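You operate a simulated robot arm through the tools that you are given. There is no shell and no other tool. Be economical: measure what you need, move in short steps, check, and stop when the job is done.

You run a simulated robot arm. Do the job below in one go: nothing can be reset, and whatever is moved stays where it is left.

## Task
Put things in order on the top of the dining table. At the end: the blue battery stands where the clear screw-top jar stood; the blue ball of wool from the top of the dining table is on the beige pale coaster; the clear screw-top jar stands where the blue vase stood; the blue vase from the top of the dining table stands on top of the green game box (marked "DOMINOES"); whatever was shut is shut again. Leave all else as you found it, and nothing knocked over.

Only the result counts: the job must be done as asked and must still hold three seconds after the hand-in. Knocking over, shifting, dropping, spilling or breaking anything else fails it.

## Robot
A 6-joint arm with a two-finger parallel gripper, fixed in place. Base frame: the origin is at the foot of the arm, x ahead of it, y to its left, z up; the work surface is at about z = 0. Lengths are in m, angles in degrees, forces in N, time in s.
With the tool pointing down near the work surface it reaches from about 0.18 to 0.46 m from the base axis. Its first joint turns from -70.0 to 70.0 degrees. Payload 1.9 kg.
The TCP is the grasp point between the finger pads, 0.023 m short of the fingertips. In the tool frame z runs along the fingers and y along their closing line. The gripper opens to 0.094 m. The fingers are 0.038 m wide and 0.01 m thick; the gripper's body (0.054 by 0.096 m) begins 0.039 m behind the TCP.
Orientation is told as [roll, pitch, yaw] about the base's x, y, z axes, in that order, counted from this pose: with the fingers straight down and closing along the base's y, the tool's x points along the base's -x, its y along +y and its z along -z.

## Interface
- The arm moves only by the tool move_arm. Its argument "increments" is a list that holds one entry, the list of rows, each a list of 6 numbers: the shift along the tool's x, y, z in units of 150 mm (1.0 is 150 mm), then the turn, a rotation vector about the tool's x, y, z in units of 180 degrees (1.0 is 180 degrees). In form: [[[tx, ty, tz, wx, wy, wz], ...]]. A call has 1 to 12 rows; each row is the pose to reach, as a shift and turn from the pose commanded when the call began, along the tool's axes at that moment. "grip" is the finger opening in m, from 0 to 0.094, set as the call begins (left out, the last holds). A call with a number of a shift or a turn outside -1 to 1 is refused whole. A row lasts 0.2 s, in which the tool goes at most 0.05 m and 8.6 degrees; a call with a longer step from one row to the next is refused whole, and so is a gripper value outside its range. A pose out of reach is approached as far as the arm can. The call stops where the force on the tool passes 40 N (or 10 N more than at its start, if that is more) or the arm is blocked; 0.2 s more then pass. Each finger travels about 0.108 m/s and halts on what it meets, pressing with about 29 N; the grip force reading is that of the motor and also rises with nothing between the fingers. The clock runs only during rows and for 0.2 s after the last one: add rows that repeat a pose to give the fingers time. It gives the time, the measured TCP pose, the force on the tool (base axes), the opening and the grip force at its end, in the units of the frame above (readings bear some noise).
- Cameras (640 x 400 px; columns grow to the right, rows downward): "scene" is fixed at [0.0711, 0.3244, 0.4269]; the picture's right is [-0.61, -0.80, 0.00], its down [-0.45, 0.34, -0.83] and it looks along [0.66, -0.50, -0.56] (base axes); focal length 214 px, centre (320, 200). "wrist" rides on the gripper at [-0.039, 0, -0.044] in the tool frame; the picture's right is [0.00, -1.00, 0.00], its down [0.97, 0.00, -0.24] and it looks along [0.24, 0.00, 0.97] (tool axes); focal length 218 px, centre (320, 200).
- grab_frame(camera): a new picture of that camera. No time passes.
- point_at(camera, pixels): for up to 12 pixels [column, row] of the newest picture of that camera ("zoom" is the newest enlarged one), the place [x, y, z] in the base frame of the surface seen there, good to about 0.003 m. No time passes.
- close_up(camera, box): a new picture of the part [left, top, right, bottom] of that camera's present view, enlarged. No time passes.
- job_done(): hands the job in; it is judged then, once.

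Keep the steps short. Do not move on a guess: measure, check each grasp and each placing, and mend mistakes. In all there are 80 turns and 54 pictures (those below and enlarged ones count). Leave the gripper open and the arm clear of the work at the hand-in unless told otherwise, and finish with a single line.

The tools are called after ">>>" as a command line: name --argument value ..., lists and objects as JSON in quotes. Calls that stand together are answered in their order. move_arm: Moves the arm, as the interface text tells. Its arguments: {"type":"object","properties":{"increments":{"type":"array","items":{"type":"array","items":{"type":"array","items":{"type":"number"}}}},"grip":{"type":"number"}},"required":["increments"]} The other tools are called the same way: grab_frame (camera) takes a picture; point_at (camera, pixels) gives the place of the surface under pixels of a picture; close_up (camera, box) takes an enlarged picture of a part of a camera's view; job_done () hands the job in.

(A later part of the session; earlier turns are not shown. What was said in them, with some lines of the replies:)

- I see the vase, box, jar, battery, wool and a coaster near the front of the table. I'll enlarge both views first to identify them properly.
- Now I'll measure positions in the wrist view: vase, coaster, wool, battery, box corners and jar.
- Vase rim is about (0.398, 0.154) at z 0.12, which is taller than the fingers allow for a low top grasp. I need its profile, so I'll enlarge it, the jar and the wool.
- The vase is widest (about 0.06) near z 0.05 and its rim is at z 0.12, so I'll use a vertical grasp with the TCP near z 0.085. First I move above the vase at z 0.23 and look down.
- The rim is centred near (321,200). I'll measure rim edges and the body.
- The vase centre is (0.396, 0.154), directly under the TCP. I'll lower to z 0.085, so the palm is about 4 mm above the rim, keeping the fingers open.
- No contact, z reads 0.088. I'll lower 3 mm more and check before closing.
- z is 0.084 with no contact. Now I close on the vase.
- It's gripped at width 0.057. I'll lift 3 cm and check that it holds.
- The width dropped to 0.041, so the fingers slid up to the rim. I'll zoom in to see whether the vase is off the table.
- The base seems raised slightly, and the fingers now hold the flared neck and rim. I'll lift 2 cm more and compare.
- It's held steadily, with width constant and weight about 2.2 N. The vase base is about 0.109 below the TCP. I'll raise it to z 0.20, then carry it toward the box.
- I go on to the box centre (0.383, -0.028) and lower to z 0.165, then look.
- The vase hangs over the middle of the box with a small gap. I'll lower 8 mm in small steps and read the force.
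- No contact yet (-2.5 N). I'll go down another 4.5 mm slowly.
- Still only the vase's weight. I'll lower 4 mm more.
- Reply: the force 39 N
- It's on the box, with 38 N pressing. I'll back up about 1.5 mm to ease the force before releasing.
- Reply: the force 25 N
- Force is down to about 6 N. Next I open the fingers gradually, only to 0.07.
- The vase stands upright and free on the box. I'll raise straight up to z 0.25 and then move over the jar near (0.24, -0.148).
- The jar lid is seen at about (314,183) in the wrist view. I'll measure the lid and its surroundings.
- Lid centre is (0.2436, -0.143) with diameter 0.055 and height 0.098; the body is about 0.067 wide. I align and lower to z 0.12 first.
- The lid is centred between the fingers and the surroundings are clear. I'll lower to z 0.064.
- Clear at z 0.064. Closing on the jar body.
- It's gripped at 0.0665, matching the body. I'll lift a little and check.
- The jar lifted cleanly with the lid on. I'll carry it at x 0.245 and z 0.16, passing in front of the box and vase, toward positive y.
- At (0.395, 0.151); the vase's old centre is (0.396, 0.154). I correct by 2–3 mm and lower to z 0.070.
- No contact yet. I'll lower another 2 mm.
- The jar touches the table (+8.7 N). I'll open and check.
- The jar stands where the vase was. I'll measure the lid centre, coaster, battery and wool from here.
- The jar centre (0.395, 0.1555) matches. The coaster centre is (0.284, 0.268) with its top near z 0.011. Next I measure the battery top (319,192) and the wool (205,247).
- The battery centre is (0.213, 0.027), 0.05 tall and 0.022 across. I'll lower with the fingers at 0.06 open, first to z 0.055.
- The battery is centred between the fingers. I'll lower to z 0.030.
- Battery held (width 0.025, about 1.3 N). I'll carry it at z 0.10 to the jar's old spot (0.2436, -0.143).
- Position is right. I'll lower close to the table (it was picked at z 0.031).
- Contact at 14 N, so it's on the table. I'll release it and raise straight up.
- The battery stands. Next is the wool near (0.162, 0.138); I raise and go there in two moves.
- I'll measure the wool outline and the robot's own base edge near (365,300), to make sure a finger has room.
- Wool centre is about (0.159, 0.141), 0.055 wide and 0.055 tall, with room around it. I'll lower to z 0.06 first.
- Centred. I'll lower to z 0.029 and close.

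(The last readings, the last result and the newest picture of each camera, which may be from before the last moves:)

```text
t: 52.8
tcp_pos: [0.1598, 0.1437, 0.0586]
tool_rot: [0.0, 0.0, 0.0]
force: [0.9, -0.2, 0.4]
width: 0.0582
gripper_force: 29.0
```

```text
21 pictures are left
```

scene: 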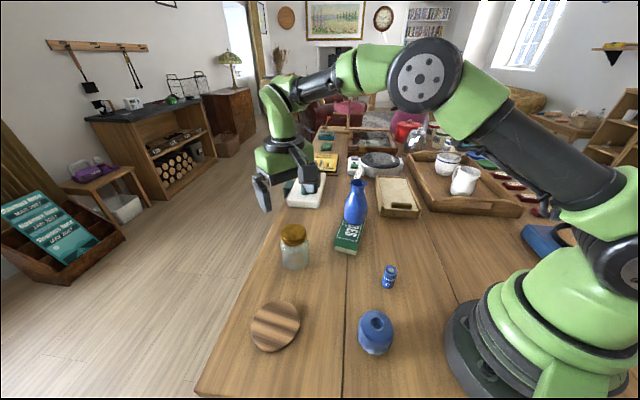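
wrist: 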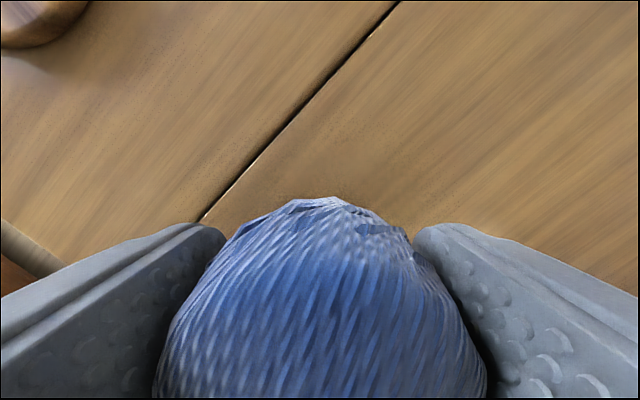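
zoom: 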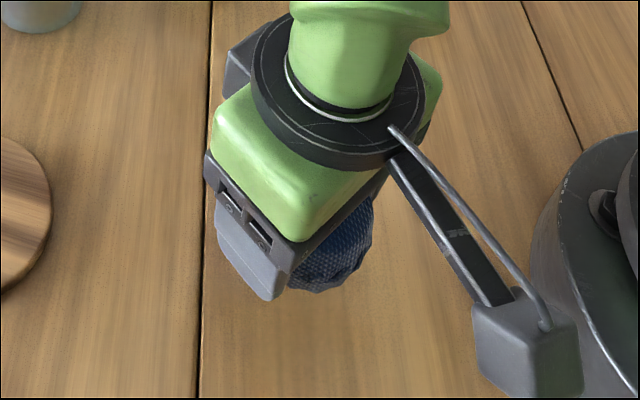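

The wool is held (width 0.058). I'll carry it at z 0.10 to above the coaster centre (0.284, 0.268).

>>> move_arm --increments '[[[0, 0, -0.28, 0, 0, 0], [-0.13, 0.13, -0.28, 0, 0, 0], [-0.3, 0.3, -0.28, 0, 0, 0], [-0.47, 0.47, -0.28, 0, 0, 0], [-0.64, 0.64, -0.28, 0, 0, 0], [-0.78, 0.78, -0.28, 0, 0, 0], [-0.833, 0.835, -0.28, 0, 0, 0], [-0.833, 0.835, -0.28, 0, 0, 0]]]'

>>> grab_frame --camera "wrist"

>>> close_up --camera "scene" --box '[210, 220, 350, 360]'

```text
t: 54.6
tcp_pos: [0.2853, 0.269, 0.1004]
tool_rot: [0.0, 0.1, 0.0]
force: [-0.7, -0.6, 0.5]
width: 0.0582
gripper_force: 29.3
```

```text
20 pictures are left
```

wrist: 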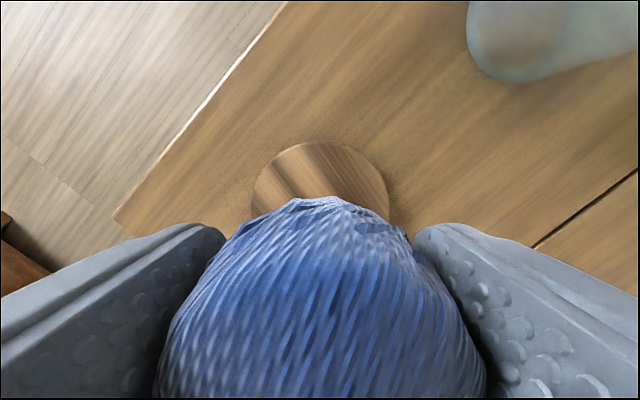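

```text
2.86 times, centred on (280, 290) of scene
```

zoom: 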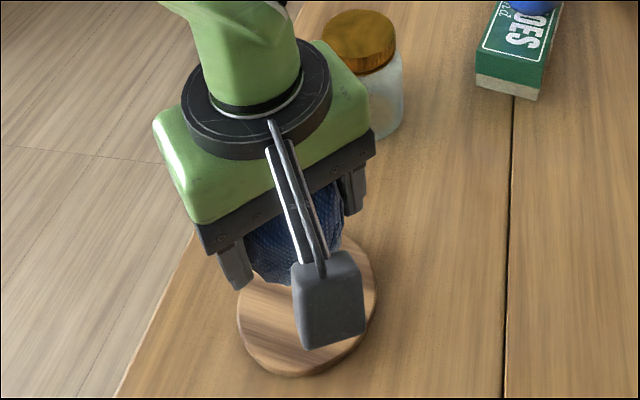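

Aligned over the coaster. I'll lower to z 0.047, then in fine steps.

>>> move_arm --increments '[[[0.006, -0.004, 0.12, 0, 0, 0], [0.006, -0.004, 0.24, 0, 0, 0], [0.006, -0.004, 0.32, 0, 0, 0], [0.006, -0.004, 0.353, 0, 0, 0], [0.006, -0.004, 0.353, 0, 0, 0]]]'

>>> move_arm --increments '[[[0, 0, 0.006, 0, 0, 0], [0, 0, 0.012, 0, 0, 0], [0, 0, 0.018, 0, 0, 0], [0, 0, 0.018, 0, 0, 0]]]'

```text
t: 55.8
tcp_pos: [0.2852, 0.2669, 0.0482]
tool_rot: [-0.1, 0.0, 0.1]
force: [0.3, -0.7, -1.2]
width: 0.0577
gripper_force: 28.9
```

```text
t: 56.8
tcp_pos: [0.2852, 0.2663, 0.0438]
tool_rot: [0.0, 0.1, 0.1]
force: [0.1, -0.4, -0.6]
width: 0.058
gripper_force: 29.2
```

>>> move_arm --increments '[[[0, 0, 0.004, 0, 0, 0], [0, 0, 0.008, 0, 0, 0], [0, 0, 0.008, 0, 0, 0]]]'

```text
t: 57.6
tcp_pos: [0.2855, 0.2678, 0.0446]
tool_rot: [0.0, 0.1, 0.0]
force: [0.5, -0.1, -0.3]
width: 0.0582
gripper_force: 29.1
```

No contact yet. I'll go another 1.5 mm.

>>> move_arm --increments '[[[0, 0, 0.005, 0, 0, 0], [0, 0, 0.01, 0, 0, 0], [0, 0, 0.01, 0, 0, 0]]]'

>>> close_up --camera "scene" --box '[230, 270, 330, 370]'

```text
t: 58.4
tcp_pos: [0.2843, 0.268, 0.0417]
tool_rot: [0.1, 0.0, 0.0]
force: [-0.4, 0.2, 0.1]
width: 0.0581
gripper_force: 29.1
```

```text
4.00 times, centred on (280, 320) of scene
```

zoom: 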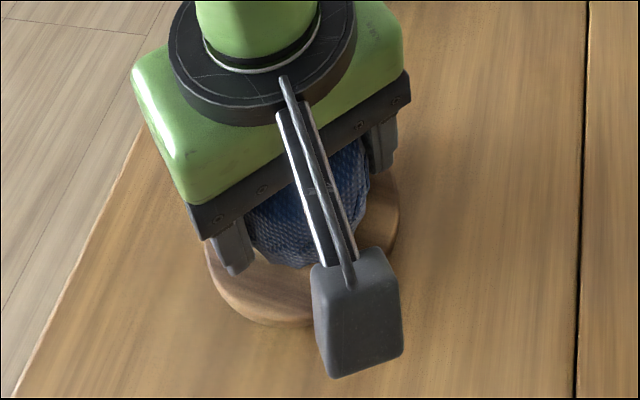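

I'll go another 1 mm.

>>> move_arm --increments '[[[0, 0, 0.004, 0, 0, 0], [0, 0, 0.007, 0, 0, 0], [0, 0, 0.007, 0, 0, 0]]]'

```text
t: 59.2
tcp_pos: [0.2851, 0.2652, 0.0422]
tool_rot: [0.2, 0.0, 0.0]
force: [0.0, -0.3, -0.6]
width: 0.0582
gripper_force: 28.7
```

>>> move_arm --increments '[[[0, 0, 0.004, 0, 0, 0], [0, 0, 0.007, 0, 0, 0], [0, 0, 0.007, 0, 0, 0]]]'

```text
t: 60.0
tcp_pos: [0.2861, 0.2653, 0.042]
tool_rot: [0.0, 0.0, 0.0]
force: [1.4, 0.6, -0.5]
width: 0.0581
gripper_force: 28.8
```

>>> move_arm --increments '[[[0, 0, 0.004, 0, 0, 0], [0, 0, 0.008, 0, 0, 0], [0, 0, 0.008, 0, 0, 0]]]'

```text
t: 60.8
tcp_pos: [0.2858, 0.2665, 0.0402]
tool_rot: [0.0, -0.1, 0.0]
force: [2.0, -1.7, 6.5]
width: 0.058
gripper_force: 28.8
```

Contact at 6.5 N, so the wool rests on the coaster. I'll release it gently and check.

>>> move_arm --increments '[[[0, 0, 0, 0, 0, 0], [0, 0, 0, 0, 0, 0], [0, 0, 0, 0, 0, 0]]]' --grip 0.09

>>> move_arm --increments '[[[0, 0, -0.1, 0, 0, 0], [0, 0, -0.3, 0, 0, 0], [0, 0, -0.6, 0, 0, 0], [0, 0, -0.9, 0, 0, 0], [0, 0, -0.9, 0, 0, 0]]]'

>>> grab_frame --camera "scene"

>>> grab_frame --camera "wrist"

```text
t: 61.6
tcp_pos: [0.2844, 0.266, 0.0394]
tool_rot: [0.0, 0.0, 0.0]
force: [0.0, -0.4, -1.0]
width: 0.09
gripper_force: 0.2
```

```text
t: 62.8
tcp_pos: [0.2834, 0.2679, 0.1747]
tool_rot: [0.0, -0.1, -0.1]
force: [-0.6, 0.1, 0.2]
width: 0.0903
gripper_force: 0.0
```

```text
17 pictures are left
```

scene: 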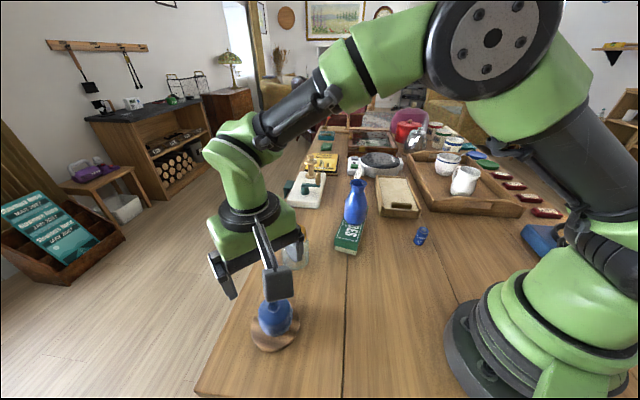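

```text
16 pictures are left
```

wrist: 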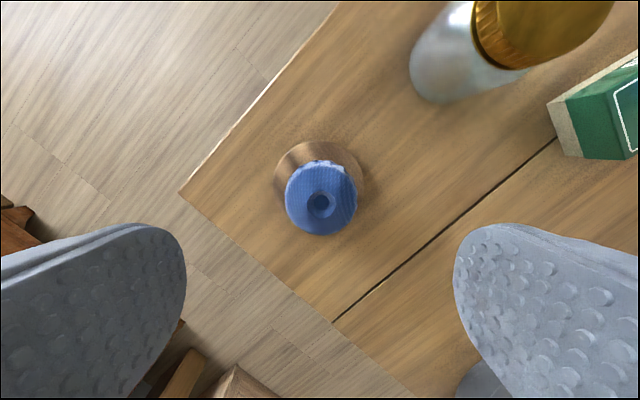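

The wool sits on the coaster. I'll raise and move the arm clear, then take final looks.

>>> move_arm --increments '[[[0, 0, -0.3, 0, 0, 0], [0, 0, -0.6, 0, 0, 0], [0, 0, -0.75, 0, 0, 0], [0.05, -0.3, -0.75, 0, 0, 0], [0.1, -0.6, -0.75, 0, 0, 0], [0.2, -0.9, -0.75, 0, 0, 0], [0.2, -0.9, -0.75, 0, 0, 0]]]' --grip 0.094

>>> grab_frame --camera "scene"

>>> close_up --camera "scene" --box '[230, 170, 470, 370]'

>>> grab_frame --camera "wrist"

```text
t: 64.4
tcp_pos: [0.2552, 0.1309, 0.2845]
tool_rot: [0.0, -0.1, 0.0]
force: [0.3, 0.1, 0.0]
width: 0.094
gripper_force: 0.0
```

```text
15 pictures are left
```

scene: 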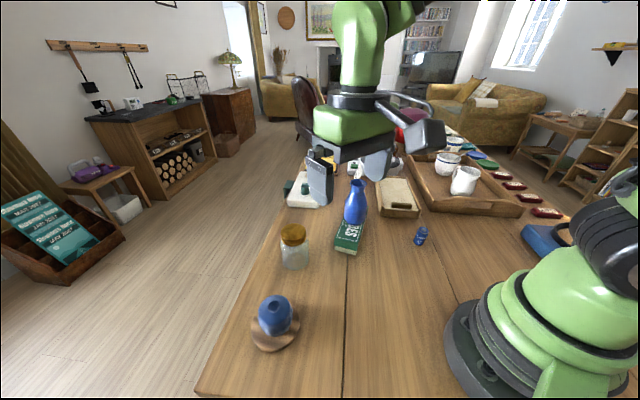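

```text
2.00 times, centred on (350, 270) of scene
```

zoom: 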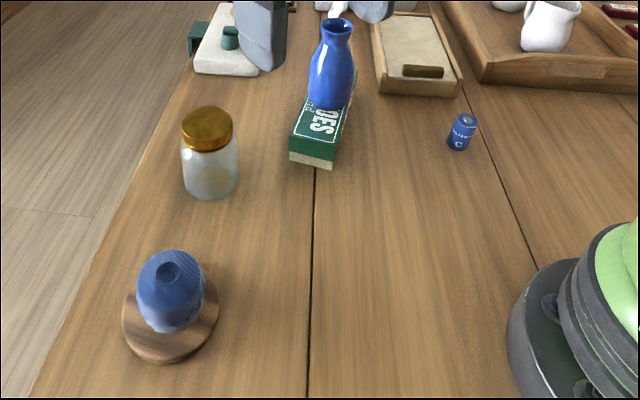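

```text
13 pictures are left
```

wrist: 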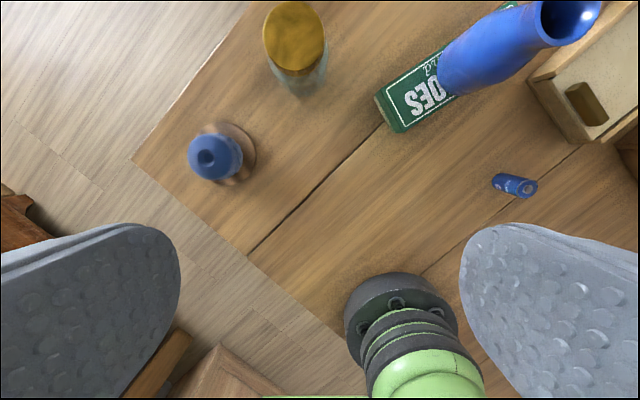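

Everything is standing. I'll check the box corners and battery numerically, with original corners (0.363, 0.057) and (0.315, 0.025).

>>> point_at --camera "wrist" --pixels '[[378, 98], [402, 129], [530, 188], [520, 186], [498, 181], [205, 158], [295, 38]]'

>>> close_up --camera "scene" --box '[390, 210, 450, 260]'

```text
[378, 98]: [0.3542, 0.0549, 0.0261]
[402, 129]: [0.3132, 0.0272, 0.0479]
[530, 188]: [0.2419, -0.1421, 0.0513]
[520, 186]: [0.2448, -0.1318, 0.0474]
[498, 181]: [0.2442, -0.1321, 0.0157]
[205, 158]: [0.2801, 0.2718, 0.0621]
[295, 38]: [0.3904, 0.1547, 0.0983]
```

```text
8.00 times, centred on (420, 235) of scene
```

zoom: 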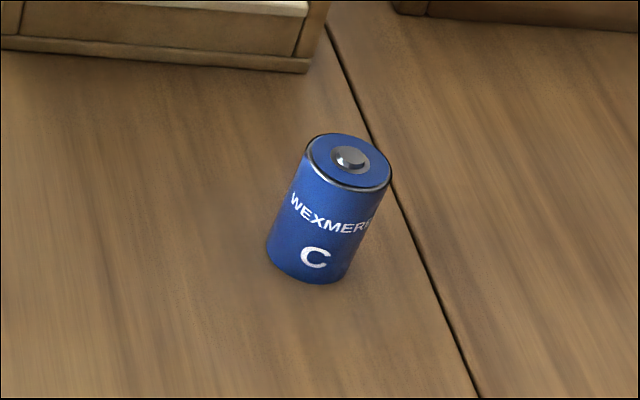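

All positions check out: the box hasn't moved, the battery is upright at (0.242, -0.142), and the wool is on the coaster. I'm handing in.

>>> job_done

```text
The job is handed in.
```

The job is handed in: the vase stands on the dominoes box, the jar (lid still on) where the vase was, the battery where the jar was, and the wool on the coaster.
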